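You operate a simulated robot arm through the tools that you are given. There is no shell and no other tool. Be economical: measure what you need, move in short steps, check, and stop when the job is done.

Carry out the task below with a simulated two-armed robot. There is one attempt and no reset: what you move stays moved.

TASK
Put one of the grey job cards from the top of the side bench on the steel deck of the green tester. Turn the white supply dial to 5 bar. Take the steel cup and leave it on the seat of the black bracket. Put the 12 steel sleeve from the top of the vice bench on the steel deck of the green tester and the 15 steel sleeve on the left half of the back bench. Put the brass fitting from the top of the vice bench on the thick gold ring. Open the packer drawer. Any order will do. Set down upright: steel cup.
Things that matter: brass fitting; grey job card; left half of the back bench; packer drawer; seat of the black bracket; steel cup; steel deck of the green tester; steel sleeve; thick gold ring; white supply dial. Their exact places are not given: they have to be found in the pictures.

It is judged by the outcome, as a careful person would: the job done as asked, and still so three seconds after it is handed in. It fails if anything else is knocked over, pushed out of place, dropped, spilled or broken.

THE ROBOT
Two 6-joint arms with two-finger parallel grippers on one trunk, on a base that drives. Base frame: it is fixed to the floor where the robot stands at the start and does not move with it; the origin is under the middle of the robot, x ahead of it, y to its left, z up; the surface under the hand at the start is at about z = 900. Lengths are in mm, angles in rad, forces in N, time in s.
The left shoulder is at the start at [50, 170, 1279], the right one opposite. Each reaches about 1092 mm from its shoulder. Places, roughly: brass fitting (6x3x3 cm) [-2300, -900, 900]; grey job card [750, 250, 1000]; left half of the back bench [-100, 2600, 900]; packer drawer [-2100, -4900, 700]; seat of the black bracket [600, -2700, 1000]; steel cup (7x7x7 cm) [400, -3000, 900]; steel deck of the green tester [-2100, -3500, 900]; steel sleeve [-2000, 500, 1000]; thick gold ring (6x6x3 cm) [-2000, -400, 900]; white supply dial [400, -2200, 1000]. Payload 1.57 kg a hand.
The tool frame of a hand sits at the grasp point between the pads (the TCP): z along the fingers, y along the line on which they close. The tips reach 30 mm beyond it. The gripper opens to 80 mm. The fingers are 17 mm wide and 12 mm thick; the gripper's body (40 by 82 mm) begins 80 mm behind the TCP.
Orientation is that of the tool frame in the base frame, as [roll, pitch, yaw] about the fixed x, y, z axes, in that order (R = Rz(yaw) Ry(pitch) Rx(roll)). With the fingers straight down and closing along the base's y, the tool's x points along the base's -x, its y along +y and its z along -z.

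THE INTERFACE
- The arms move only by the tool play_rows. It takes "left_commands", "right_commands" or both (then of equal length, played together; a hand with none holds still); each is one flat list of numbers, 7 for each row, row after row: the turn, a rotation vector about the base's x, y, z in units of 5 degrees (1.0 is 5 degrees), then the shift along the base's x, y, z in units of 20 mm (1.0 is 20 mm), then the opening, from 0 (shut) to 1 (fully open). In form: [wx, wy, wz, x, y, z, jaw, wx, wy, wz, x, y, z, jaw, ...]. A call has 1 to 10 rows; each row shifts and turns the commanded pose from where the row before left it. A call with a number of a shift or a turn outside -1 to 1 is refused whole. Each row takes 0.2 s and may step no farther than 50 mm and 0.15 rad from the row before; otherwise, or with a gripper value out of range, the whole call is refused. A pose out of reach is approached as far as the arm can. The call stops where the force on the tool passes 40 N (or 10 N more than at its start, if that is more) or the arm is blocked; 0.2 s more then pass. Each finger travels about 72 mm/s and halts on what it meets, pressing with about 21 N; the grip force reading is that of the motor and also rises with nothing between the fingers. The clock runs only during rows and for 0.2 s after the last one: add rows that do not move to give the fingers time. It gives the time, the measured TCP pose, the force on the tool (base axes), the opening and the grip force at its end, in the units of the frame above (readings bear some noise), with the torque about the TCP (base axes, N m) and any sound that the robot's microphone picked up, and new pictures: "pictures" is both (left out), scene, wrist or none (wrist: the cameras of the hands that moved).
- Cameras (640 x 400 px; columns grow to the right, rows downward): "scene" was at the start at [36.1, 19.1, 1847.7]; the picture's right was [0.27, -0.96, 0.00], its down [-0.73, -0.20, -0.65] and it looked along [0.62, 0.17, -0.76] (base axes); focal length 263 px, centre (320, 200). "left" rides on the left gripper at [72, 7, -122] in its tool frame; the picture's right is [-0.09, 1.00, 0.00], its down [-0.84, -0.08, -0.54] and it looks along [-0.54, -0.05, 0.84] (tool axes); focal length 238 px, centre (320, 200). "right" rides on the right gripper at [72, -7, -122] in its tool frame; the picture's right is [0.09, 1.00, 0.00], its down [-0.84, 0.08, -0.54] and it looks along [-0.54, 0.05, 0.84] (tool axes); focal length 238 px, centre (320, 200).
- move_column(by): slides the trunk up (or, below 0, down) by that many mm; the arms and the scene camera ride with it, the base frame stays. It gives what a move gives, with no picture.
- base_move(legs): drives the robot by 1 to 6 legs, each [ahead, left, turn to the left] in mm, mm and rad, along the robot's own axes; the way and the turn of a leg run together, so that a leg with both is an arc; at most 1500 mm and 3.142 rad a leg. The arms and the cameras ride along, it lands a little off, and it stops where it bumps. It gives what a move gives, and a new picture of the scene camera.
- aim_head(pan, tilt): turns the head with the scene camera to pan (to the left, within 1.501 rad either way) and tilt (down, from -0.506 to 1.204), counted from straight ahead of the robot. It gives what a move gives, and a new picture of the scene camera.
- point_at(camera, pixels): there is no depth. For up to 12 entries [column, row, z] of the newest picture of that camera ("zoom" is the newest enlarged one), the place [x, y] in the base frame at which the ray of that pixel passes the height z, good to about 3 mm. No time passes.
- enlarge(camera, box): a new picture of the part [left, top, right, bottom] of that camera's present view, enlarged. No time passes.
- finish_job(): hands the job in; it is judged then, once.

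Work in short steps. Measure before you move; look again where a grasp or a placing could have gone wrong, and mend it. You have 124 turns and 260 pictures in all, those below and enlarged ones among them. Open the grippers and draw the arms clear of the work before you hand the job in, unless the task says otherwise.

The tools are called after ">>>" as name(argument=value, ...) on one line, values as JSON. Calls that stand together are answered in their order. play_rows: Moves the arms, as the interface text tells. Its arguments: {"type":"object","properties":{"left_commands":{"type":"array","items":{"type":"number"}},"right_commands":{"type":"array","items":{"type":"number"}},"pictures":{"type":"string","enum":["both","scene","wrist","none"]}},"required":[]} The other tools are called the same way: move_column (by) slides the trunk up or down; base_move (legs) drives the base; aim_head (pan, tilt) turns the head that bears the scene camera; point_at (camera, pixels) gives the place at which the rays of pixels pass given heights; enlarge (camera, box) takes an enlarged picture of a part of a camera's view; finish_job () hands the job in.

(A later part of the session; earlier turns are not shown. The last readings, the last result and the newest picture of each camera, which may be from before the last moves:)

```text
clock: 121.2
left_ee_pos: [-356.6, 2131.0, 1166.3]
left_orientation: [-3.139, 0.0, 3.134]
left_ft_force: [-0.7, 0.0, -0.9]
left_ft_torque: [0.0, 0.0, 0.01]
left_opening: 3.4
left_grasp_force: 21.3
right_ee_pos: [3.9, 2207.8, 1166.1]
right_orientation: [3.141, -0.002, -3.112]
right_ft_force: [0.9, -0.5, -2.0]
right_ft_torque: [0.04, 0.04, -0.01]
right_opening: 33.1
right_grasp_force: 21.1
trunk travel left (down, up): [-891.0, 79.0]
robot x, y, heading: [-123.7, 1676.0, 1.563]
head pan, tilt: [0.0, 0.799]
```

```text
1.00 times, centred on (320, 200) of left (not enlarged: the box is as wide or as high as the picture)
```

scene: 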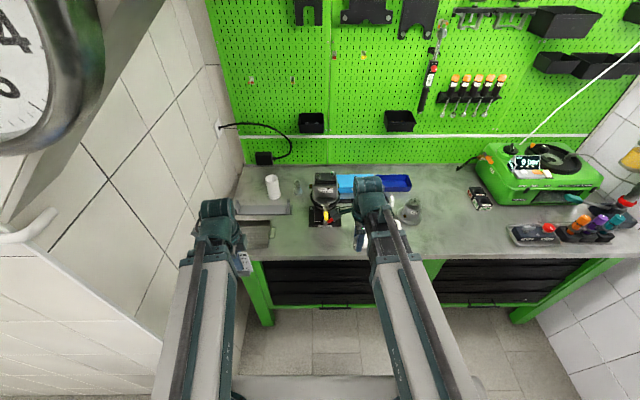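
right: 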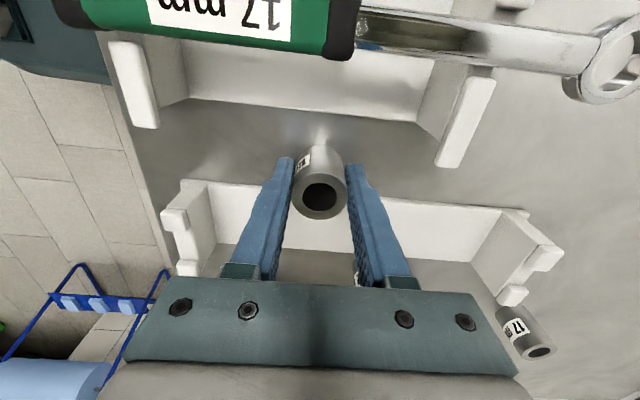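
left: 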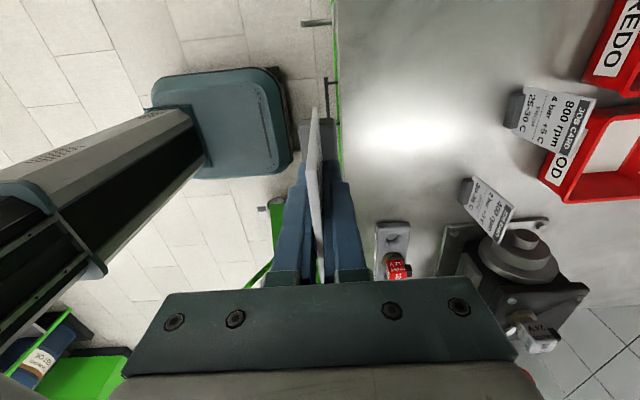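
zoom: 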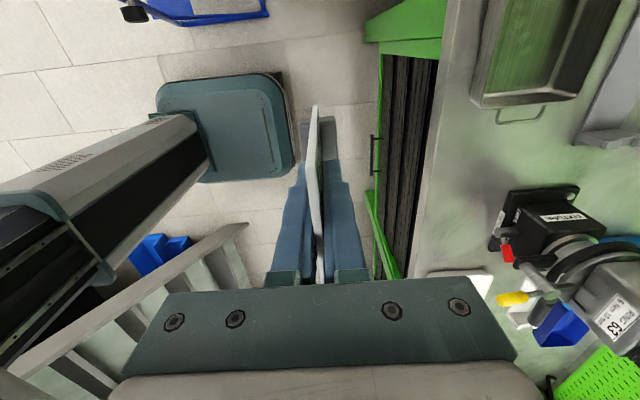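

Free spot at about (-225,2345), in front of the black fixture and right of the handled tray. I move the sleeve over it.

>>> play_rows(right_commands=[0, 0, 0, -1, 0.6, 0, 0, 0, 0, 0, -1, 0.6, 0, 0, 0, 0, 0, -1, 0.6, 0, 0, 0, 0, 0, -1, 0.6, 0, 0, 0, 0, 0, -1, 0.6, 0, 0, 0, 0, 0, -1, 0.6, 0, 0, 0, 0, 0, -1, 0.6, 0, 0, 0, 0, 0, -1, 0.6, 0, 0, 0, 0, 0, -1, 0.6, 0, 0, 0, 0, 0, -1, 0.6, 0, 0], pictures="none")

>>> play_rows(right_commands=[0, 0, 0, -1, 0.8, 0, 0, 0, 0, 0, -0.4, 0, 0, 0, 0, 0, 0, 0, 0, 0, 0], pictures="wrist")

```text
clock: 123.4
left_ee_pos: [-357.5, 2132.2, 1166.1]
left_orientation: [-3.141, -0.001, 3.134]
left_ft_force: [0.4, -0.6, -0.9]
left_ft_torque: [0.0, -0.03, -0.04]
left_opening: 3.8
left_grasp_force: 20.6
right_ee_pos: [-197.8, 2328.8, 1165.8]
right_orientation: [3.141, -0.003, -3.113]
right_ft_force: [0.3, 0.3, -2.3]
right_ft_torque: [-0.02, 0.0, -0.02]
right_opening: 33.3
right_grasp_force: 20.3
trunk travel left (down, up): [-891.0, 79.0]
robot x, y, heading: [-120.1, 1676.8, 1.564]
head pan, tilt: [0.0, 0.799]
```

```text
clock: 124.2
left_ee_pos: [-357.2, 2131.4, 1165.4]
left_orientation: [-3.14, 0.0, 3.134]
left_ft_force: [0.6, 0.4, -0.4]
left_ft_torque: [0.02, -0.01, -0.03]
left_opening: 3.6
left_grasp_force: 21.0
right_ee_pos: [-225.6, 2342.6, 1164.4]
right_orientation: [-3.142, -0.002, -3.112]
right_ft_force: [-0.8, 0.3, -1.6]
right_ft_torque: [0.01, 0.03, 0.01]
right_opening: 33.1
right_grasp_force: 20.9
trunk travel left (down, up): [-891.0, 79.0]
robot x, y, heading: [-123.4, 1674.7, 1.558]
head pan, tilt: [0.0, 0.799]
```

right: 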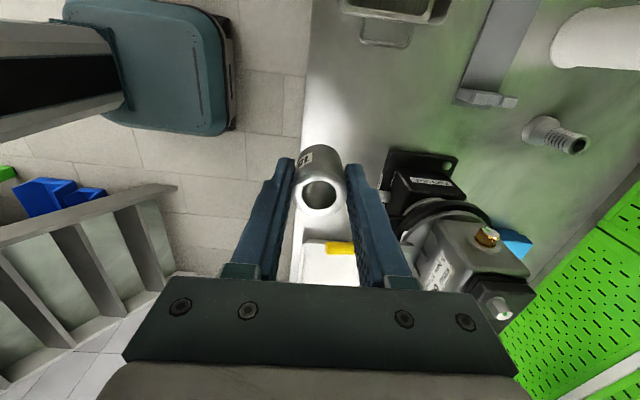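

>>> point_at(camera="right", pixels=[[330, 248, 1000], [330, 248, 950], [380, 195, 920], [385, 160, 920], [400, 240, 1000], [322, 190, 900], [300, 150, 900]])

>>> point_at(camera="scene", pixels=[[326, 217, 1000], [326, 217, 950], [326, 217, 1050]])

```text
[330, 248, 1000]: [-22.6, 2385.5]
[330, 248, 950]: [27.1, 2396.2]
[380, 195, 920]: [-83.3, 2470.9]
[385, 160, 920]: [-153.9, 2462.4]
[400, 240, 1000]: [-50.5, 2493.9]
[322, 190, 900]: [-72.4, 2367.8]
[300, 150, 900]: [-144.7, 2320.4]
```

```text
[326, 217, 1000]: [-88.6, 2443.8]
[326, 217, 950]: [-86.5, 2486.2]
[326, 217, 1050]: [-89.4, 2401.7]
```

The handle tip (≈(-85,2400)) is well off. I lower to just above the surface, then step to contact.

>>> move_column(by=-219)

>>> move_column(by=-3)

>>> move_column(by=-2)

>>> enlarge(camera="right", box=[220, 80, 420, 205])

```text
clock: 126.5
left_ee_pos: [-358.4, 2131.8, 946.6]
left_orientation: [-3.141, 0.001, 3.134]
left_ft_force: [-0.7, 1.2, -1.6]
left_ft_torque: [0.01, 0.01, 0.02]
left_opening: 3.4
left_grasp_force: 21.0
right_ee_pos: [-224.7, 2342.6, 947.5]
right_orientation: [3.141, -0.001, -3.112]
right_ft_force: [-0.9, 0.2, -1.5]
right_ft_torque: [0.03, 0.01, -0.02]
right_opening: 32.9
right_grasp_force: 21.1
trunk travel left (down, up): [-672.0, 298.0]
robot x, y, heading: [-121.6, 1675.6, 1.563]
head pan, tilt: [0.0, 0.799]
```

```text
clock: 127.0
left_ee_pos: [-358.0, 2131.4, 943.1]
left_orientation: [-3.139, 0.0, 3.133]
left_ft_force: [-0.5, 0.2, -0.9]
left_ft_torque: [0.02, 0.0, 0.0]
left_opening: 3.5
left_grasp_force: 21.1
right_ee_pos: [-224.5, 2342.3, 943.8]
right_orientation: [-3.141, -0.003, -3.111]
right_ft_force: [-0.1, -0.6, -0.9]
right_ft_torque: [0.02, 0.02, -0.01]
right_opening: 32.9
right_grasp_force: 20.7
trunk travel left (down, up): [-669.0, 301.0]
robot x, y, heading: [-120.2, 1675.5, 1.558]
head pan, tilt: [0.0, 0.799]
```

```text
clock: 127.5
left_ee_pos: [-356.7, 2129.8, 941.8]
left_orientation: [-3.14, -0.001, 3.133]
left_ft_force: [0.3, -0.4, -1.0]
left_ft_torque: [-0.02, -0.01, -0.01]
left_opening: 3.4
left_grasp_force: 20.7
right_ee_pos: [-225.2, 2343.6, 943.0]
right_orientation: [3.14, 0.0, -3.113]
right_ft_force: [0.0, 3.2, 15.1]
right_ft_torque: [0.07, -0.02, 0.07]
right_opening: 33.2
right_grasp_force: 21.2
trunk travel left (down, up): [-667.0, 303.0]
robot x, y, heading: [-118.8, 1678.5, 1.563]
head pan, tilt: [0.0, 0.799]
```

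```text
3.20 times, centred on (320, 142) of right
```

zoom: 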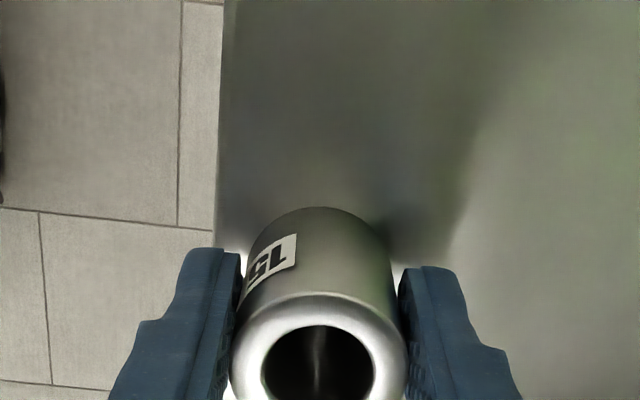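

>>> point_at(camera="zoom", pixels=[[220, 100, 900], [217, 200, 900], [320, 250, 900], [320, 350, 950]])

```text
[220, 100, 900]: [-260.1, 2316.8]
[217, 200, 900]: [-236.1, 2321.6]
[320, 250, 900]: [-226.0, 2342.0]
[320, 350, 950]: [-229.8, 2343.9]
```

The sleeve is only ~6 mm from the edge; I lift, shift 35 mm inward and set it again.

>>> move_column(by=12)

>>> play_rows(right_commands=[0, 0, 0, 0, 1, 0, 0, 0, 0, 0, 0, 0.8, 0, 0, 0, 0, 0, 0, 0, 0, 0], pictures="none")

>>> move_column(by=-12)

>>> play_rows(right_commands=[0, 0, 0, 0, 0, 0, 0.5, 0, 0, 0, 0, 0, 0, 0.7, 0, 0, 0, 0, 0, 0, 0.7, 0, 0, 0, 0, 0, 0, 0.7], pictures="wrist")

```text
clock: 128.1
left_ee_pos: [-357.6, 2130.2, 953.9]
left_orientation: [-3.14, 0.0, 3.132]
left_ft_force: [0.9, -0.4, -1.2]
left_ft_torque: [-0.01, -0.02, 0.0]
left_opening: 3.5
left_grasp_force: 21.2
right_ee_pos: [-226.0, 2343.5, 954.7]
right_orientation: [-3.141, -0.003, -3.11]
right_ft_force: [0.7, -0.2, -1.5]
right_ft_torque: [-0.04, 0.0, 0.02]
right_opening: 33.2
right_grasp_force: 20.6
trunk travel left (down, up): [-679.0, 291.0]
robot x, y, heading: [-123.5, 1677.4, 1.564]
head pan, tilt: [0.0, 0.799]
```

```text
clock: 128.9
left_ee_pos: [-358.0, 2131.8, 954.2]
left_orientation: [-3.139, 0.001, 3.134]
left_ft_force: [0.2, 1.0, -0.1]
left_ft_torque: [-0.02, 0.02, 0.0]
left_opening: 3.4
left_grasp_force: 20.9
right_ee_pos: [-223.9, 2378.5, 953.8]
right_orientation: [-3.141, -0.001, -3.11]
right_ft_force: [0.2, 0.1, -0.9]
right_ft_torque: [-0.01, 0.02, 0.04]
right_opening: 33.1
right_grasp_force: 21.2
trunk travel left (down, up): [-679.0, 291.0]
robot x, y, heading: [-125.0, 1677.7, 1.562]
head pan, tilt: [0.0, 0.799]
```

```text
clock: 129.5
left_ee_pos: [-358.3, 2129.7, 942.5]
left_orientation: [-3.14, 0.001, 3.134]
left_ft_force: [0.0, 0.2, 0.2]
left_ft_torque: [0.0, 0.03, 0.01]
left_opening: 3.7
left_grasp_force: 20.4
right_ee_pos: [-224.3, 2379.6, 940.0]
right_orientation: [3.141, -0.002, -3.112]
right_ft_force: [-0.6, -0.2, -0.2]
right_ft_torque: [-0.03, -0.02, -0.01]
right_opening: 32.9
right_grasp_force: 20.7
trunk travel left (down, up): [-667.0, 303.0]
robot x, y, heading: [-124.1, 1679.7, 1.559]
head pan, tilt: [0.0, 0.799]
```

```text
clock: 130.5
left_ee_pos: [-358.2, 2131.0, 942.1]
left_orientation: [-3.14, 0.0, 3.133]
left_ft_force: [-0.4, -0.1, 0.1]
left_ft_torque: [0.03, -0.03, 0.01]
left_opening: 3.6
left_grasp_force: 21.5
right_ee_pos: [-224.3, 2379.2, 942.1]
right_orientation: [-3.141, 0.0, -3.112]
right_ft_force: [-0.5, -0.5, 0.3]
right_ft_torque: [-0.01, 0.01, -0.03]
right_opening: 55.9
right_grasp_force: 0.1
trunk travel left (down, up): [-667.0, 303.0]
robot x, y, heading: [-122.7, 1679.5, 1.556]
head pan, tilt: [0.0, 0.799]
```

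right: 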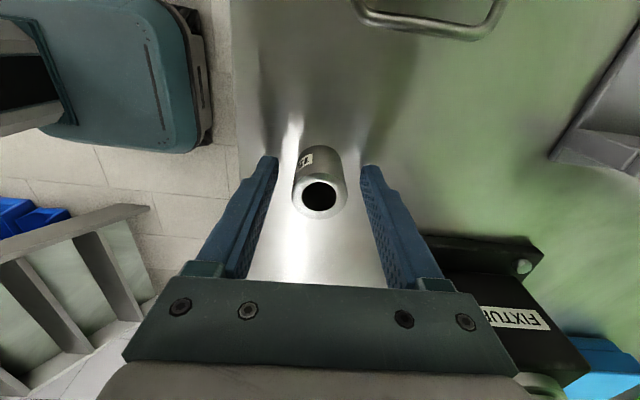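

Sleeve 15 stands well inside. Raise, retract and drive back to the vice bench for sleeve 12.

>>> move_column(by=225)

>>> play_rows(right_commands=[0, 0, 0, 1, -0.8, 0, 1, 0, 0, 0, 1, -0.8, 0, 1, 0, 0, 0, 1, -0.8, 0, 1, 0, 0, 0, 1, -0.8, 0, 1, 0, 0, 0, 1, -0.8, 0, 1, 0, 0, 0, 1, -0.8, 0, 1, 0, 0, 0, 1, -0.8, 0, 1, 0, 0, 0, 1, -0.8, 0, 1, 0, 0, 0, 1, -0.8, 0, 1, 0, 0, 0, 1, -0.8, 0, 1], pictures="scene")

>>> base_move(legs=[[-1300, 0, 0], [0, 0, 1.58], [1090, 80, 0]])

>>> aim_head(pan=-0.3, tilt=0.8)

```text
clock: 132.9
left_ee_pos: [-357.5, 2130.9, 1166.8]
left_orientation: [-3.141, 0.0, 3.132]
left_ft_force: [0.1, -0.4, -0.3]
left_ft_torque: [0.02, -0.02, -0.01]
left_opening: 3.6
left_grasp_force: 21.0
right_ee_pos: [-225.1, 2379.6, 1166.8]
right_orientation: [3.142, -0.001, -3.111]
right_ft_force: [-0.4, 0.0, -0.6]
right_ft_torque: [-0.01, 0.02, -0.03]
right_opening: 56.0
right_grasp_force: 0.1
trunk travel left (down, up): [-892.0, 78.0]
robot x, y, heading: [-121.1, 1677.0, 1.561]
head pan, tilt: [0.0, 0.799]
```

```text
clock: 135.1
left_ee_pos: [-356.9, 2130.7, 1166.1]
left_orientation: [-3.139, 0.0, 3.132]
left_ft_force: [-0.1, -1.1, -0.7]
left_ft_torque: [0.0, -0.01, -0.02]
left_opening: 3.5
left_grasp_force: 21.1
right_ee_pos: [-24.5, 2217.2, 1165.9]
right_orientation: [-3.142, 0.0, -3.111]
right_ft_force: [-1.0, 0.1, -0.2]
right_ft_torque: [0.02, 0.01, 0.02]
right_opening: 80.0
right_grasp_force: 0.0
trunk travel left (down, up): [-892.0, 78.0]
robot x, y, heading: [-123.5, 1681.3, 1.56]
head pan, tilt: [0.0, 0.799]
```

scene: 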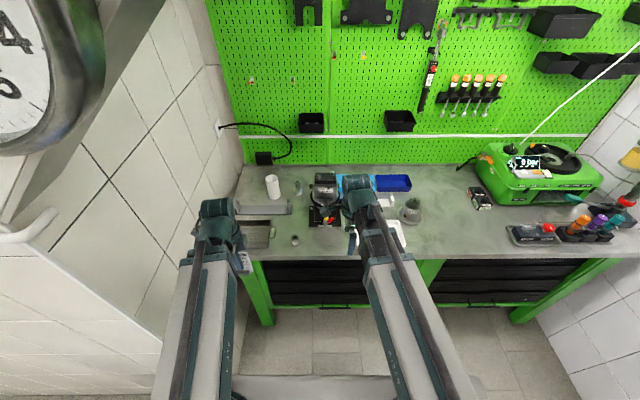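

```text
clock: 150.7
left_ee_pos: [-1636.6, 0.7, 1166.8]
left_orientation: [-3.141, 0.001, -1.544]
left_ft_force: [0.0, 0.1, -0.3]
left_ft_torque: [0.03, -0.02, -0.03]
left_opening: 3.4
left_grasp_force: 20.8
right_ee_pos: [-1734.5, 330.3, 1165.9]
right_orientation: [-3.141, -0.002, -1.506]
right_ft_force: [0.3, 0.7, 0.7]
right_ft_torque: [0.04, -0.06, -0.01]
right_opening: 79.6
right_grasp_force: 0.1
trunk travel left (down, up): [-892.0, 78.0]
robot x, y, heading: [-1193.1, 250.9, -3.116]
head pan, tilt: [0.0, 0.799]
```

scene: 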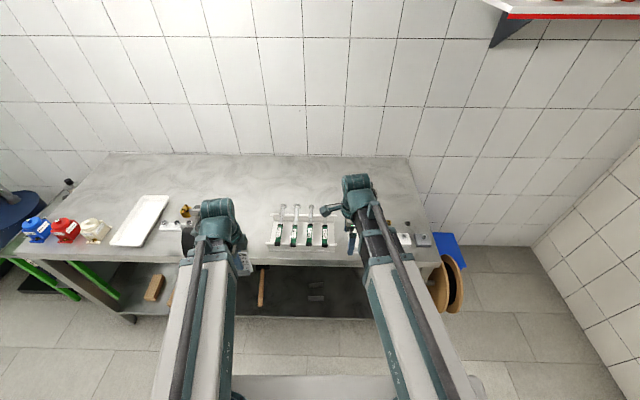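

```text
clock: 151.5
left_ee_pos: [-1634.5, 1.4, 1167.2]
left_orientation: [-3.139, 0.0, -1.547]
left_ft_force: [0.5, 0.0, -0.1]
left_ft_torque: [0.03, 0.0, 0.02]
left_opening: 3.7
left_grasp_force: 21.0
right_ee_pos: [-1733.7, 329.4, 1167.2]
right_orientation: [-3.141, -0.001, -1.508]
right_ft_force: [-0.7, -0.4, -0.6]
right_ft_torque: [-0.01, 0.0, 0.03]
right_opening: 79.8
right_grasp_force: 0.1
trunk travel left (down, up): [-892.0, 78.0]
robot x, y, heading: [-1190.2, 251.6, -3.117]
head pan, tilt: [-0.3, 0.799]
```

scene: 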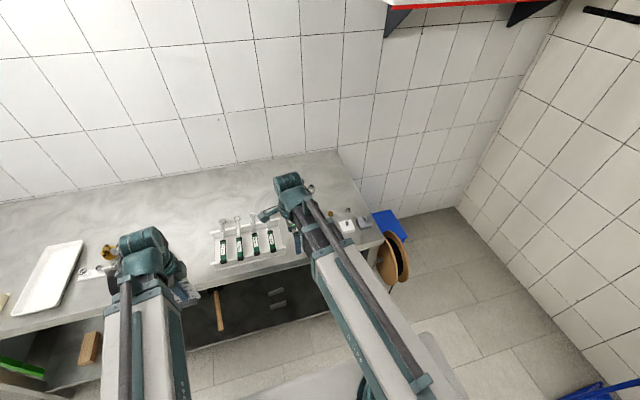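

I move the right hand over the 12 sleeve (≈(-1996,441)) and look with the wrist camera.

>>> play_rows(right_commands=[0, 0, 0, -1, 0.42, 0, 1, 0, 0, 0, -1, 0.42, 0, 1, 0, 0, 0, -1, 0.42, 0, 1, 0, 0, 0, -1, 0.42, 0, 1, 0, 0, 0, -1, 0.42, 0, 1, 0, 0, 0, -1, 0.42, 0, 1, 0, 0, 0, -1, 0.42, 0, 1, 0, 0, 0, -1, 0.42, 0, 1, 0, 0, 0, -1, 0.42, 0, 1, 0, 0, 0, -1, 0.42, 0, 1], pictures="none")

>>> play_rows(right_commands=[0, 0, 0, -1, 0.42, 0, 1, 0, 0, 0, -1, 0.42, 0, 1, 0, 0, 0, -1, 0.42, 0, 1, 0, 0, 0, 0, 0, 0, 1], pictures="wrist")

```text
clock: 153.7
left_ee_pos: [-1635.3, -0.0, 1166.2]
left_orientation: [-3.14, 0.0, -1.547]
left_ft_force: [-0.3, -0.1, -0.6]
left_ft_torque: [-0.01, 0.0, -0.02]
left_opening: 3.7
left_grasp_force: 21.4
right_ee_pos: [-1934.7, 415.5, 1166.0]
right_orientation: [3.141, -0.001, -1.507]
right_ft_force: [0.7, 0.4, 0.4]
right_ft_torque: [0.0, -0.01, 0.0]
right_opening: 80.2
right_grasp_force: 0.0
trunk travel left (down, up): [-892.0, 78.0]
robot x, y, heading: [-1188.9, 250.7, -3.112]
head pan, tilt: [-0.3, 0.799]
```

```text
clock: 154.7
left_ee_pos: [-1635.1, -0.4, 1167.2]
left_orientation: [-3.138, 0.001, -1.544]
left_ft_force: [-0.5, 0.6, -0.4]
left_ft_torque: [0.03, 0.02, -0.01]
left_opening: 3.9
left_grasp_force: 20.7
right_ee_pos: [-1994.2, 440.3, 1167.8]
right_orientation: [3.14, -0.001, -1.506]
right_ft_force: [0.8, -0.6, 0.1]
right_ft_torque: [-0.01, 0.01, 0.0]
right_opening: 80.2
right_grasp_force: 0.1
trunk travel left (down, up): [-892.0, 78.0]
robot x, y, heading: [-1191.7, 253.8, -3.113]
head pan, tilt: [-0.3, 0.799]
```

right: 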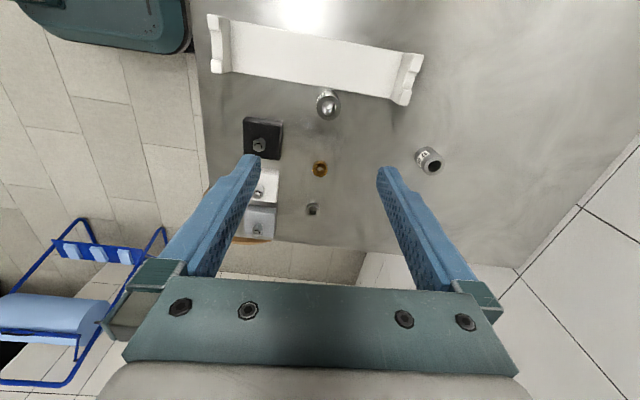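

>>> point_at(camera="right", pixels=[[328, 107, 948], [320, 168, 905], [265, 130, 925], [375, 95, 910], [330, 88, 910], [280, 120, 925]])

>>> enlarge(camera="right", box=[220, 30, 460, 180])

```text
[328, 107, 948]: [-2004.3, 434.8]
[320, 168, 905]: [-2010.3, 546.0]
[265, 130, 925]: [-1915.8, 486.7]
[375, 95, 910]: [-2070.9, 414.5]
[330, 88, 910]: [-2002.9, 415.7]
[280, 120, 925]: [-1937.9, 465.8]
```

```text
2.67 times, centred on (340, 105) of right
```

zoom: 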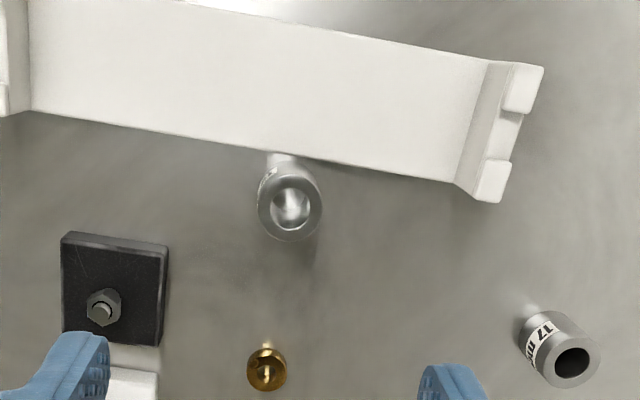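

Sleeve 12 centre at (-2004,435). I correct the yaw slightly, shift, lower and check.

>>> play_rows(right_commands=[0, 0, -0.73, -0.5, -0.25, 0, 1, 0, 0, 0, 0, 0, 0, 1], pictures="none")

>>> move_column(by=-155)

>>> enlarge(camera="right", box=[160, 50, 480, 250])

>>> point_at(camera="zoom", pixels=[[324, 205, 948]])

```text
clock: 155.3
left_ee_pos: [-1634.5, 1.1, 1166.3]
left_orientation: [-3.141, 0.0, -1.545]
left_ft_force: [-0.1, -0.4, -0.3]
left_ft_torque: [0.02, -0.02, -0.01]
left_opening: 3.7
left_grasp_force: 20.9
right_ee_pos: [-2003.9, 434.3, 1166.3]
right_orientation: [-3.141, -0.002, -1.571]
right_ft_force: [1.2, 1.0, -0.2]
right_ft_torque: [-0.03, 0.0, -0.04]
right_opening: 79.6
right_grasp_force: 0.0
trunk travel left (down, up): [-892.0, 78.0]
robot x, y, heading: [-1187.2, 250.0, -3.116]
head pan, tilt: [-0.3, 0.799]
```

```text
clock: 157.1
left_ee_pos: [-1635.0, 1.3, 1012.4]
left_orientation: [-3.14, -0.002, -1.546]
left_ft_force: [-0.7, -0.3, -0.2]
left_ft_torque: [0.03, -0.02, 0.05]
left_opening: 3.4
left_grasp_force: 21.1
right_ee_pos: [-2004.6, 433.2, 1010.9]
right_orientation: [-3.141, -0.002, -1.569]
right_ft_force: [-0.6, -1.1, -0.5]
right_ft_torque: [0.0, -0.01, -0.03]
right_opening: 80.1
right_grasp_force: 0.1
trunk travel left (down, up): [-737.0, 233.0]
robot x, y, heading: [-1190.1, 254.0, -3.113]
head pan, tilt: [-0.3, 0.799]
```

```text
2.00 times, centred on (320, 150) of right
```

zoom: 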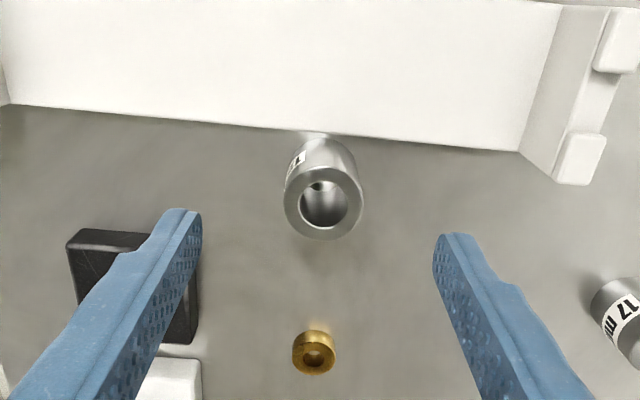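

```text
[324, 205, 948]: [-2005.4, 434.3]
```

>>> point_at(camera="zoom", pixels=[[70, 248, 925], [150, 235, 925], [195, 240, 925], [525, 152, 910], [560, 180, 950]])

```text
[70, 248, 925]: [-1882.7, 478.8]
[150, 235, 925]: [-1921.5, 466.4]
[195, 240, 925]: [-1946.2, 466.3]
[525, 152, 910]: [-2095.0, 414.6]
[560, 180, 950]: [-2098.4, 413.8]
```

All clear by more than 10 mm. Lower to 940 and close.

>>> move_column(by=-71)

>>> play_rows(right_commands=[0, 0, 0, 0, 0, 0, 0, 0, 0, 0, 0, 0, 0, 0, 0, 0, 0, 0, 0, 0, 0, 0, 0, 0, 0, 0, 0, 0], pictures="wrist")

```text
clock: 158.2
left_ee_pos: [-1634.9, -0.6, 942.0]
left_orientation: [-3.141, -0.001, -1.544]
left_ft_force: [0.4, 0.5, -0.4]
left_ft_torque: [0.02, 0.0, 0.0]
left_opening: 3.8
left_grasp_force: 21.1
right_ee_pos: [-2003.8, 433.7, 941.7]
right_orientation: [3.142, -0.002, -1.569]
right_ft_force: [-0.3, 0.6, 0.3]
right_ft_torque: [0.03, -0.01, -0.01]
right_opening: 79.9
right_grasp_force: 0.0
trunk travel left (down, up): [-666.0, 304.0]
robot x, y, heading: [-1190.6, 249.0, -3.117]
head pan, tilt: [-0.3, 0.799]
```

```text
clock: 159.2
left_ee_pos: [-1635.6, 1.0, 941.3]
left_orientation: [-3.14, 0.0, -1.547]
left_ft_force: [0.6, -0.2, 0.1]
left_ft_torque: [0.02, -0.01, -0.02]
left_opening: 3.9
left_grasp_force: 20.9
right_ee_pos: [-2005.0, 434.2, 940.3]
right_orientation: [-3.14, -0.002, -1.569]
right_ft_force: [-0.2, 0.5, -0.5]
right_ft_torque: [0.04, 0.01, -0.03]
right_opening: 33.3
right_grasp_force: 20.9
trunk travel left (down, up): [-666.0, 304.0]
robot x, y, heading: [-1191.8, 252.3, -3.115]
head pan, tilt: [-0.3, 0.799]
```

right: 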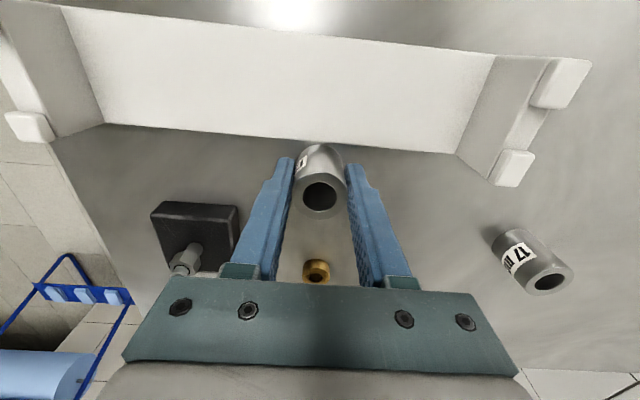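

Sleeve 12 held. Lift, retract, back off and strafe along toward the tester.

>>> move_column(by=227)

>>> play_rows(right_commands=[0, 0, 0, 1, 0, 0, 0, 0, 0, 0, 1, 0, 0, 0, 0, 0, 0, 1, 0, 0, 0, 0, 0, 0, 1, 0, 0, 0, 0, 0, 0, 1, 0, 0, 0, 0, 0, 0, 1, 0, 0, 0, 0, 0, 0, 1, 0, 0, 0, 0, 0, 0, 1, 0, 0, 0, 0, 0, 0, 1, 0, 0, 0, 0, 0, 0, 1, 0, 0, 0], pictures="none")

>>> base_move(legs=[[-330, 0, 0], [0, 0, 0.8]])

>>> aim_head(pan=0.5, tilt=0.35)

```text
clock: 161.6
left_ee_pos: [-1636.0, 1.8, 1167.7]
left_orientation: [-3.139, -0.001, -1.544]
left_ft_force: [-0.4, 0.6, 0.3]
left_ft_torque: [-0.01, -0.02, -0.04]
left_opening: 3.6
left_grasp_force: 21.0
right_ee_pos: [-2004.5, 434.9, 1167.4]
right_orientation: [3.141, 0.0, -1.569]
right_ft_force: [0.3, -0.4, -2.5]
right_ft_torque: [-0.03, -0.01, 0.01]
right_opening: 32.8
right_grasp_force: 21.1
trunk travel left (down, up): [-893.0, 77.0]
robot x, y, heading: [-1189.1, 249.4, -3.118]
head pan, tilt: [-0.3, 0.799]
```

```text
clock: 163.8
left_ee_pos: [-1635.8, 0.3, 1168.2]
left_orientation: [-3.139, -0.001, -1.545]
left_ft_force: [0.2, -0.4, 0.4]
left_ft_torque: [0.01, -0.04, -0.01]
left_opening: 3.7
left_grasp_force: 20.9
right_ee_pos: [-1802.9, 434.2, 1168.7]
right_orientation: [3.141, -0.003, -1.569]
right_ft_force: [-0.1, -0.3, -1.8]
right_ft_torque: [-0.02, -0.01, -0.01]
right_opening: 33.0
right_grasp_force: 20.9
trunk travel left (down, up): [-893.0, 77.0]
robot x, y, heading: [-1190.6, 252.9, -3.118]
head pan, tilt: [-0.3, 0.799]
```

```text
clock: 168.0
left_ee_pos: [-993.9, -232.1, 1169.5]
left_orientation: [-3.139, 0.0, -0.756]
left_ft_force: [-0.3, 0.0, -0.9]
left_ft_torque: [0.01, 0.0, 0.01]
left_opening: 3.9
left_grasp_force: 21.0
right_ee_pos: [-1419.3, -45.3, 1168.4]
right_orientation: [-3.142, -0.001, -0.782]
right_ft_force: [0.7, -0.8, -2.5]
right_ft_torque: [-0.04, 0.01, -0.03]
right_opening: 32.9
right_grasp_force: 21.3
trunk travel left (down, up): [-893.0, 77.0]
robot x, y, heading: [-858.4, 261.4, -2.329]
head pan, tilt: [-0.3, 0.799]
```

scene: 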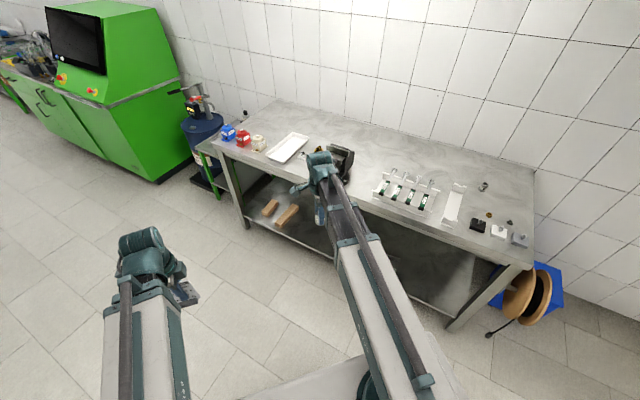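

```text
clock: 169.1
left_ee_pos: [-993.6, -232.3, 1167.2]
left_orientation: [-3.14, 0.0, -0.754]
left_ft_force: [0.4, -0.6, -0.9]
left_ft_torque: [0.0, -0.01, 0.0]
left_opening: 3.7
left_grasp_force: 21.6
right_ee_pos: [-1421.1, -45.0, 1168.4]
right_orientation: [-3.14, -0.001, -0.782]
right_ft_force: [0.2, 0.6, -2.3]
right_ft_torque: [0.0, 0.01, -0.08]
right_opening: 32.9
right_grasp_force: 21.1
trunk travel left (down, up): [-893.0, 77.0]
robot x, y, heading: [-855.2, 261.4, -2.326]
head pan, tilt: [0.499, 0.351]
```

scene: 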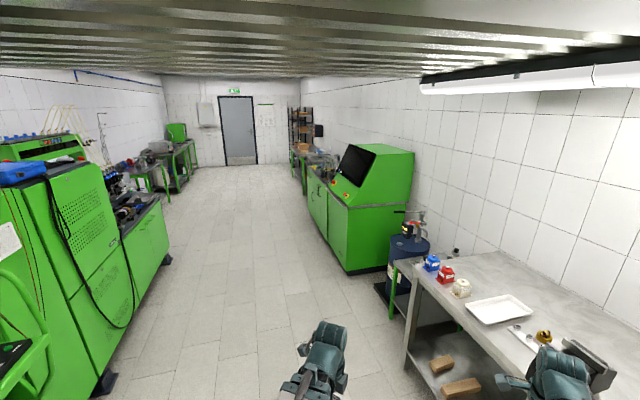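

>>> point_at(camera="scene", pixels=[[170, 262, 0], [120, 360, 0], [345, 272, 0], [322, 245, 0], [300, 200, 0], [305, 195, 0], [325, 180, 900], [195, 165, 0]])

>>> enlarge(camera="scene", box=[260, 90, 440, 290])

```text
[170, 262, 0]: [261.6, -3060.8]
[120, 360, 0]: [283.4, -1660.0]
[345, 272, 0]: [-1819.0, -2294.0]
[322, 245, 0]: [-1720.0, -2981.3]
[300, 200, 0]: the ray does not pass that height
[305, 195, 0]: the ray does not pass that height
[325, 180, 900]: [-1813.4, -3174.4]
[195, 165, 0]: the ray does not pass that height
```

```text
2.00 times, centred on (350, 190) of scene
```

zoom: 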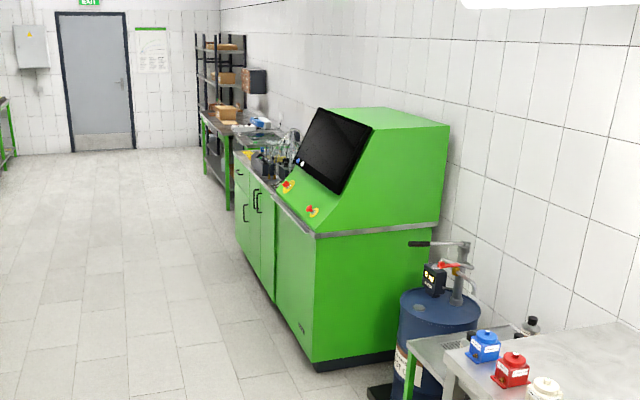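

Corridor clear (x −1720…260). I drive at x≈−855 down to y≈−3400 and turn to face the tester deck.

>>> base_move(legs=[[0, 0, 0.757], [1500, 0, 0], [1500, 0, 0], [620, 0, 0], [0, 0, -1.571]])

>>> aim_head(pan=0, tilt=0.6)

```text
clock: 192.5
left_ee_pos: [-1422.6, -3585.9, 1168.3]
left_orientation: [-3.139, 0.001, -1.608]
left_ft_force: [0.2, -0.2, -1.0]
left_ft_torque: [0.02, -0.01, 0.0]
left_opening: 3.6
left_grasp_force: 21.1
right_ee_pos: [-1562.6, -3142.9, 1166.6]
right_orientation: [-3.141, -0.002, -1.635]
right_ft_force: [-0.5, 0.0, -1.7]
right_ft_torque: [-0.01, -0.01, 0.0]
right_opening: 32.9
right_grasp_force: 20.8
trunk travel left (down, up): [-893.0, 77.0]
robot x, y, heading: [-959.0, -3364.2, 3.101]
head pan, tilt: [0.499, 0.351]
```

scene: 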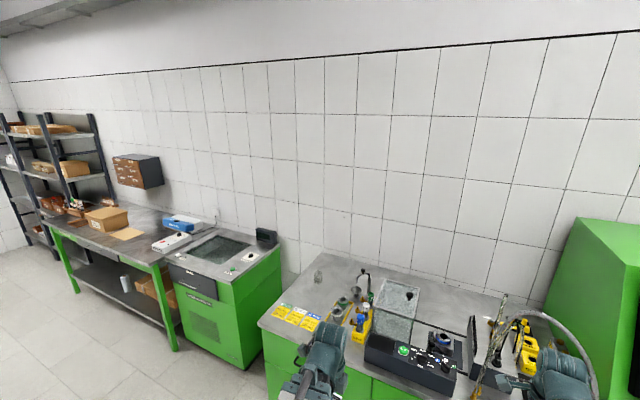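

```text
clock: 193.4
left_ee_pos: [-1422.3, -3587.2, 1167.3]
left_orientation: [3.141, 0.0, -1.611]
left_ft_force: [-0.4, 0.2, 0.0]
left_ft_torque: [0.02, 0.0, 0.03]
left_opening: 3.8
left_grasp_force: 20.9
right_ee_pos: [-1562.6, -3143.2, 1167.2]
right_orientation: [3.142, -0.002, -1.635]
right_ft_force: [0.2, 0.0, -2.0]
right_ft_torque: [-0.02, 0.02, -0.03]
right_opening: 32.8
right_grasp_force: 21.0
trunk travel left (down, up): [-893.0, 77.0]
robot x, y, heading: [-958.8, -3362.6, 3.103]
head pan, tilt: [0.0, 0.6]
```

scene: 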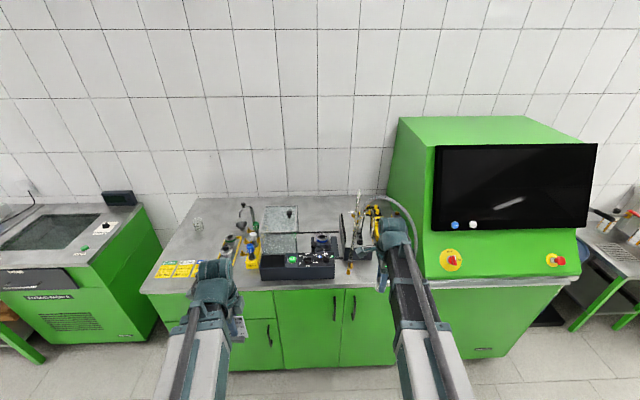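

>>> enlarge(camera="scene", box=[130, 170, 430, 310])

>>> point_at(camera="scene", pixels=[[150, 292, 900], [260, 290, 900], [197, 196, 900], [220, 215, 900], [180, 240, 900], [360, 205, 900], [215, 230, 900], [330, 205, 900], [180, 265, 900]])

```text
2.13 times, centred on (280, 240) of scene
```

zoom: 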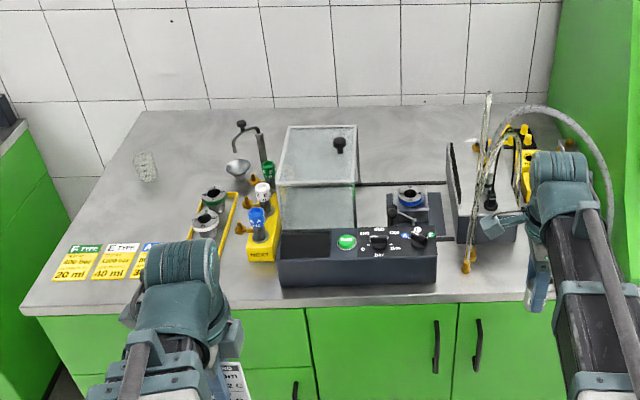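

```text
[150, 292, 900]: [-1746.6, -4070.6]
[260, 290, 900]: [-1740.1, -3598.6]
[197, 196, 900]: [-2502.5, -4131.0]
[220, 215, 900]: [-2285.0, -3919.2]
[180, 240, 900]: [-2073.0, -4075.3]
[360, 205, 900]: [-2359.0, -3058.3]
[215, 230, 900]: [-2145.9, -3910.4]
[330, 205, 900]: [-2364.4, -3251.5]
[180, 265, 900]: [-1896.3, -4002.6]
```

The deck is the steel top, front edge x≈-1745; free area left of the yellow tray around (-2000…-2100,-3930…-4000). I retract the right hand and drive closer.

>>> play_rows(right_commands=[0, 0, 0, 1, 0, 0, 0, 0, 0, 0, 1, 0, 0, 0, 0, 0, 0, 1, 0, 0, 0, 0, 0, 0, 1, 0, 0, 0, 0, 0, 0, 1, 0, 0, 0, 0, 0, 0, 1, 0, 0, 0], pictures="none")

>>> base_move(legs=[[0, 0, 0.038], [0, 460, 0], [285, 0, 0]])

>>> aim_head(pan=0.1, tilt=0.85)

```text
clock: 194.8
left_ee_pos: [-1421.2, -3586.5, 1167.4]
left_orientation: [-3.14, 0.001, -1.607]
left_ft_force: [0.5, 0.2, -1.5]
left_ft_torque: [0.02, -0.02, -0.05]
left_opening: 3.7
left_grasp_force: 21.1
right_ee_pos: [-1442.0, -3142.8, 1167.9]
right_orientation: [-3.141, -0.002, -1.632]
right_ft_force: [-0.1, 0.4, -2.5]
right_ft_torque: [0.0, 0.01, 0.03]
right_opening: 32.8
right_grasp_force: 20.8
trunk travel left (down, up): [-893.0, 77.0]
robot x, y, heading: [-958.3, -3368.1, 3.108]
head pan, tilt: [0.0, 0.6]
```

```text
clock: 199.6
left_ee_pos: [-1698.3, -4071.7, 1168.4]
left_orientation: [-3.138, 0.0, -1.569]
left_ft_force: [0.0, 0.3, -0.5]
left_ft_torque: [-0.02, -0.04, 0.01]
left_opening: 3.4
left_grasp_force: 20.9
right_ee_pos: [-1733.6, -3629.7, 1167.8]
right_orientation: [-3.138, -0.002, -1.594]
right_ft_force: [0.2, -0.5, -1.8]
right_ft_torque: [-0.04, -0.04, 0.0]
right_opening: 32.9
right_grasp_force: 21.2
trunk travel left (down, up): [-893.0, 77.0]
robot x, y, heading: [-1243.1, -3832.8, -3.136]
head pan, tilt: [0.0, 0.6]
```

scene: 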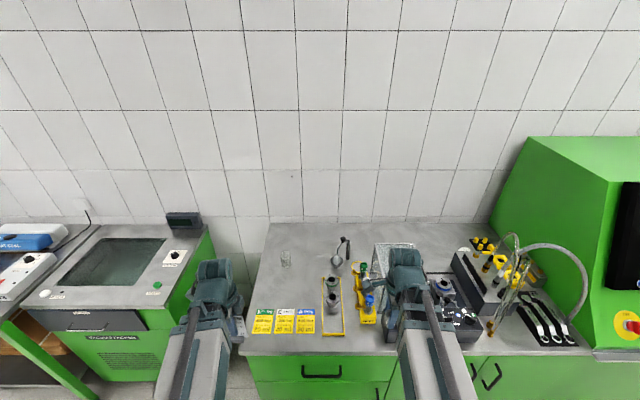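

```text
clock: 200.4
left_ee_pos: [-1697.5, -4072.7, 1167.5]
left_orientation: [-3.14, 0.001, -1.568]
left_ft_force: [1.6, -0.1, 0.4]
left_ft_torque: [-0.01, 0.01, -0.01]
left_opening: 3.5
left_grasp_force: 21.0
right_ee_pos: [-1735.1, -3630.0, 1168.4]
right_orientation: [3.141, -0.002, -1.595]
right_ft_force: [0.3, 0.2, -1.9]
right_ft_torque: [-0.05, 0.0, -0.02]
right_opening: 33.0
right_grasp_force: 20.9
trunk travel left (down, up): [-893.0, 77.0]
robot x, y, heading: [-1246.3, -3835.9, -3.14]
head pan, tilt: [0.099, 0.85]
```

scene: 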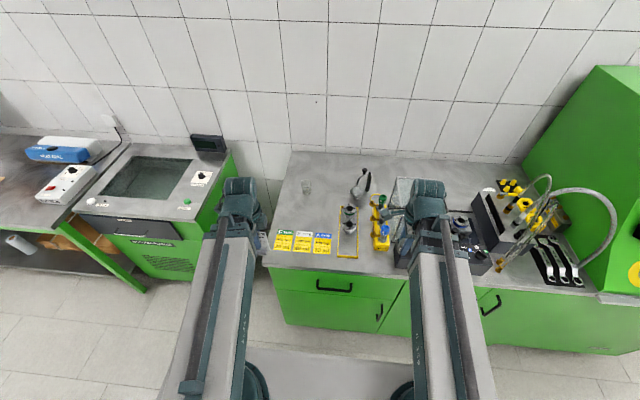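

>>> point_at(camera="scene", pixels=[[310, 215, 900], [325, 200, 900], [305, 192, 900], [337, 210, 900], [296, 152, 900], [265, 265, 900], [285, 230, 900], [328, 232, 900], [360, 200, 900]])

>>> enlarge(camera="scene", box=[240, 140, 420, 290])

```text
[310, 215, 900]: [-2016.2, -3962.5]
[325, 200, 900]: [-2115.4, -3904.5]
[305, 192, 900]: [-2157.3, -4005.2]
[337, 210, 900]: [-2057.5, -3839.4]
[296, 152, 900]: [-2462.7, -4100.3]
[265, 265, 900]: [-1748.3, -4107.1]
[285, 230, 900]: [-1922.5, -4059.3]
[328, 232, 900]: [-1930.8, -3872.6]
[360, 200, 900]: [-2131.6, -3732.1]
```

```text
2.67 times, centred on (330, 215) of scene
```

zoom: 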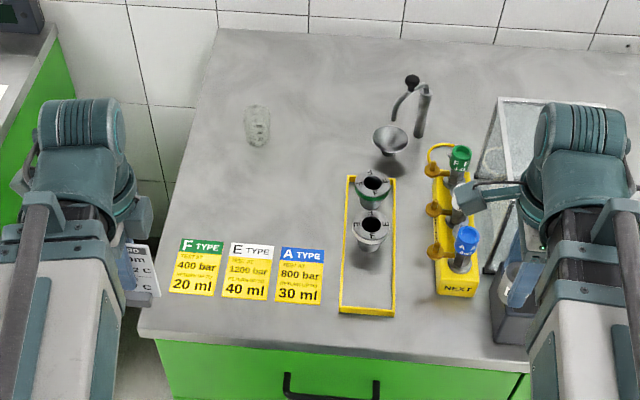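

>>> point_at(camera="scene", pixels=[[400, 268, 900], [470, 274, 900], [400, 268, 910], [440, 225, 1000]])

>>> enlarge(camera="right", box=[0, 0, 640, 400])

>>> play_rows(left_commands=[0, 0, 0, -1, 0.19, 0, 0, 0, 0, 0, -1, 0.19, 0, 0, 0, 0, 0, -1, 0.19, 0, 0, 0, 0, 0, -1, 0.19, 0, 0, 0, 0, 0, -1, 0.19, 0, 0, 0, 0, 0, -1, 0.19, 0, 0, 0, 0, 0, -1, 0.19, 0, 0, 0, 0, 0, -1, 0.19, 0, 0, 0, 0, 0, -1, 0.19, 0, 0, 0, 0, 0, -1, 0.19, 0, 0], pictures="none")

>>> play_rows(left_commands=[0, 0, 0, -1, 0.19, 0, 0, 0, 0, 0, -1, 0.19, 0, 0, 0, 0, 0, -1, 0.19, 0, 0, 0, 0, 0, -1, 0.19, 0, 0, 0, 0, 0, -1, 0.19, 0, 0, 0, 0, 0, -1, 0.19, 0, 0, 0, 0, 0, 0, 0, 0, 0], pictures="both")

```text
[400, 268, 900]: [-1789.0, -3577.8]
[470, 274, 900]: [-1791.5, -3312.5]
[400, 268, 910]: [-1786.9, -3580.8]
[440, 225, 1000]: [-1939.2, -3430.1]
```

```text
1.00 times, centred on (320, 200) of right (not enlarged: the box is as wide or as high as the picture)
```

zoom: 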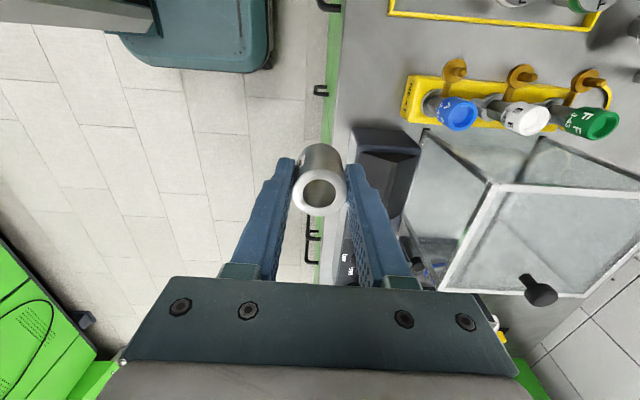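

```text
clock: 202.6
left_ee_pos: [-1899.1, -4033.8, 1167.6]
left_orientation: [-3.139, 0.0, -1.569]
left_ft_force: [0.0, -0.2, 0.3]
left_ft_torque: [0.0, 0.0, 0.03]
left_opening: 3.7
left_grasp_force: 21.1
right_ee_pos: [-1734.2, -3629.0, 1167.9]
right_orientation: [3.141, -0.003, -1.593]
right_ft_force: [0.4, -0.1, -1.6]
right_ft_torque: [0.01, 0.01, -0.05]
right_opening: 32.9
right_grasp_force: 20.8
trunk travel left (down, up): [-893.0, 77.0]
robot x, y, heading: [-1246.4, -3830.2, -3.14]
head pan, tilt: [0.099, 0.85]
```

```text
clock: 204.2
left_ee_pos: [-2017.1, -4010.6, 1167.6]
left_orientation: [-3.14, 0.001, -1.567]
left_ft_force: [1.1, 0.6, -0.4]
left_ft_torque: [-0.02, -0.02, -0.02]
left_opening: 3.8
left_grasp_force: 21.2
right_ee_pos: [-1733.3, -3629.7, 1168.2]
right_orientation: [3.141, -0.001, -1.596]
right_ft_force: [-0.8, 0.1, -2.0]
right_ft_torque: [0.02, 0.0, -0.01]
right_opening: 32.8
right_grasp_force: 21.4
trunk travel left (down, up): [-893.0, 77.0]
robot x, y, heading: [-1244.8, -3834.2, -3.139]
head pan, tilt: [0.099, 0.85]
```

scene: 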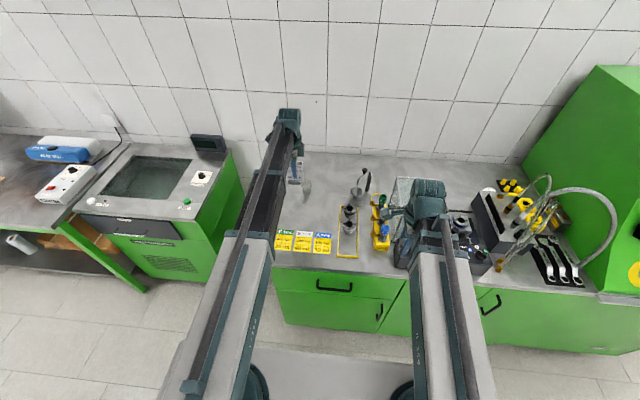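
left: 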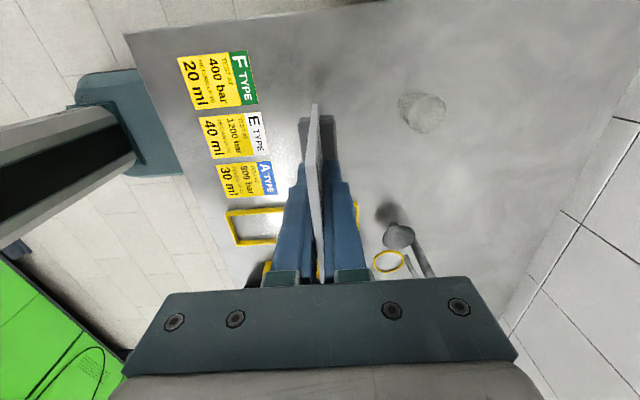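

Clear below. Lower the card to just above the deck, then step to contact.

>>> move_column(by=-198)

>>> move_column(by=-3)

>>> enlarge(camera="left", box=[160, 50, 480, 250])

```text
clock: 206.3
left_ee_pos: [-2016.8, -4010.3, 968.7]
left_orientation: [-3.14, 0.002, -1.57]
left_ft_force: [0.6, 0.3, 0.0]
left_ft_torque: [0.02, 0.03, -0.04]
left_opening: 3.6
left_grasp_force: 20.9
right_ee_pos: [-1734.8, -3629.7, 969.8]
right_orientation: [3.141, -0.001, -1.596]
right_ft_force: [-0.5, 0.1, -1.4]
right_ft_torque: [-0.03, -0.03, -0.02]
right_opening: 33.1
right_grasp_force: 20.7
trunk travel left (down, up): [-695.0, 275.0]
robot x, y, heading: [-1242.2, -3834.2, -3.143]
head pan, tilt: [0.099, 0.85]
```

```text
clock: 206.8
left_ee_pos: [-2016.0, -4010.3, 966.9]
left_orientation: [-3.139, 0.001, -1.57]
left_ft_force: [0.6, -0.3, 0.1]
left_ft_torque: [0.0, -0.01, 0.01]
left_opening: 3.7
left_grasp_force: 20.8
right_ee_pos: [-1733.6, -3630.2, 966.0]
right_orientation: [-3.14, -0.002, -1.595]
right_ft_force: [0.3, -0.1, -1.8]
right_ft_torque: [-0.03, 0.03, -0.01]
right_opening: 33.1
right_grasp_force: 21.1
trunk travel left (down, up): [-692.0, 278.0]
robot x, y, heading: [-1246.8, -3830.0, -3.139]
head pan, tilt: [0.099, 0.85]
```

```text
2.00 times, centred on (320, 150) of left
```

zoom: 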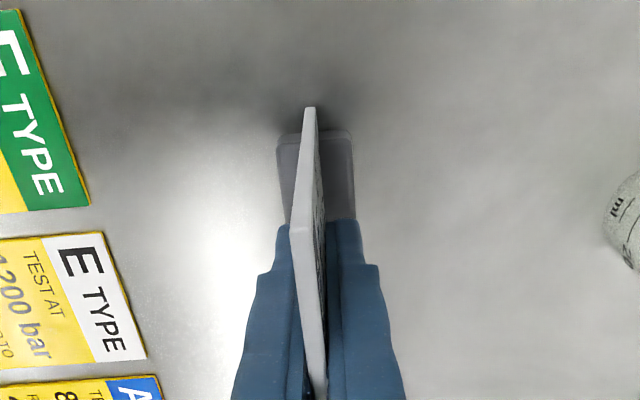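

>>> move_column(by=-2)

>>> move_column(by=-1.5)

```text
clock: 207.3
left_ee_pos: [-2016.0, -4010.4, 966.6]
left_orientation: [3.141, -0.001, -1.568]
left_ft_force: [-3.5, -0.7, 19.8]
left_ft_torque: [-0.11, 0.29, 0.01]
left_opening: 3.7
left_grasp_force: 21.2
right_ee_pos: [-1732.4, -3630.6, 965.7]
right_orientation: [3.141, -0.002, -1.595]
right_ft_force: [-0.2, 0.8, -2.7]
right_ft_torque: [-0.02, 0.01, 0.0]
right_opening: 33.2
right_grasp_force: 21.4
trunk travel left (down, up): [-690.0, 280.0]
robot x, y, heading: [-1247.4, -3831.3, -3.14]
head pan, tilt: [0.099, 0.85]
```

```text
clock: 207.9
left_ee_pos: [-2015.2, -4010.8, 964.9]
left_orientation: [-3.14, 0.002, -1.571]
left_ft_force: [-3.0, -0.1, 17.1]
left_ft_torque: [0.01, 0.22, 0.03]
left_opening: 3.3
left_grasp_force: 21.7
right_ee_pos: [-1732.7, -3630.3, 963.9]
right_orientation: [3.141, -0.002, -1.596]
right_ft_force: [-0.3, 0.2, -1.6]
right_ft_torque: [0.01, -0.03, -0.02]
right_opening: 32.9
right_grasp_force: 20.6
trunk travel left (down, up): [-688.0, 282.0]
robot x, y, heading: [-1244.5, -3830.7, -3.144]
head pan, tilt: [0.099, 0.85]
```

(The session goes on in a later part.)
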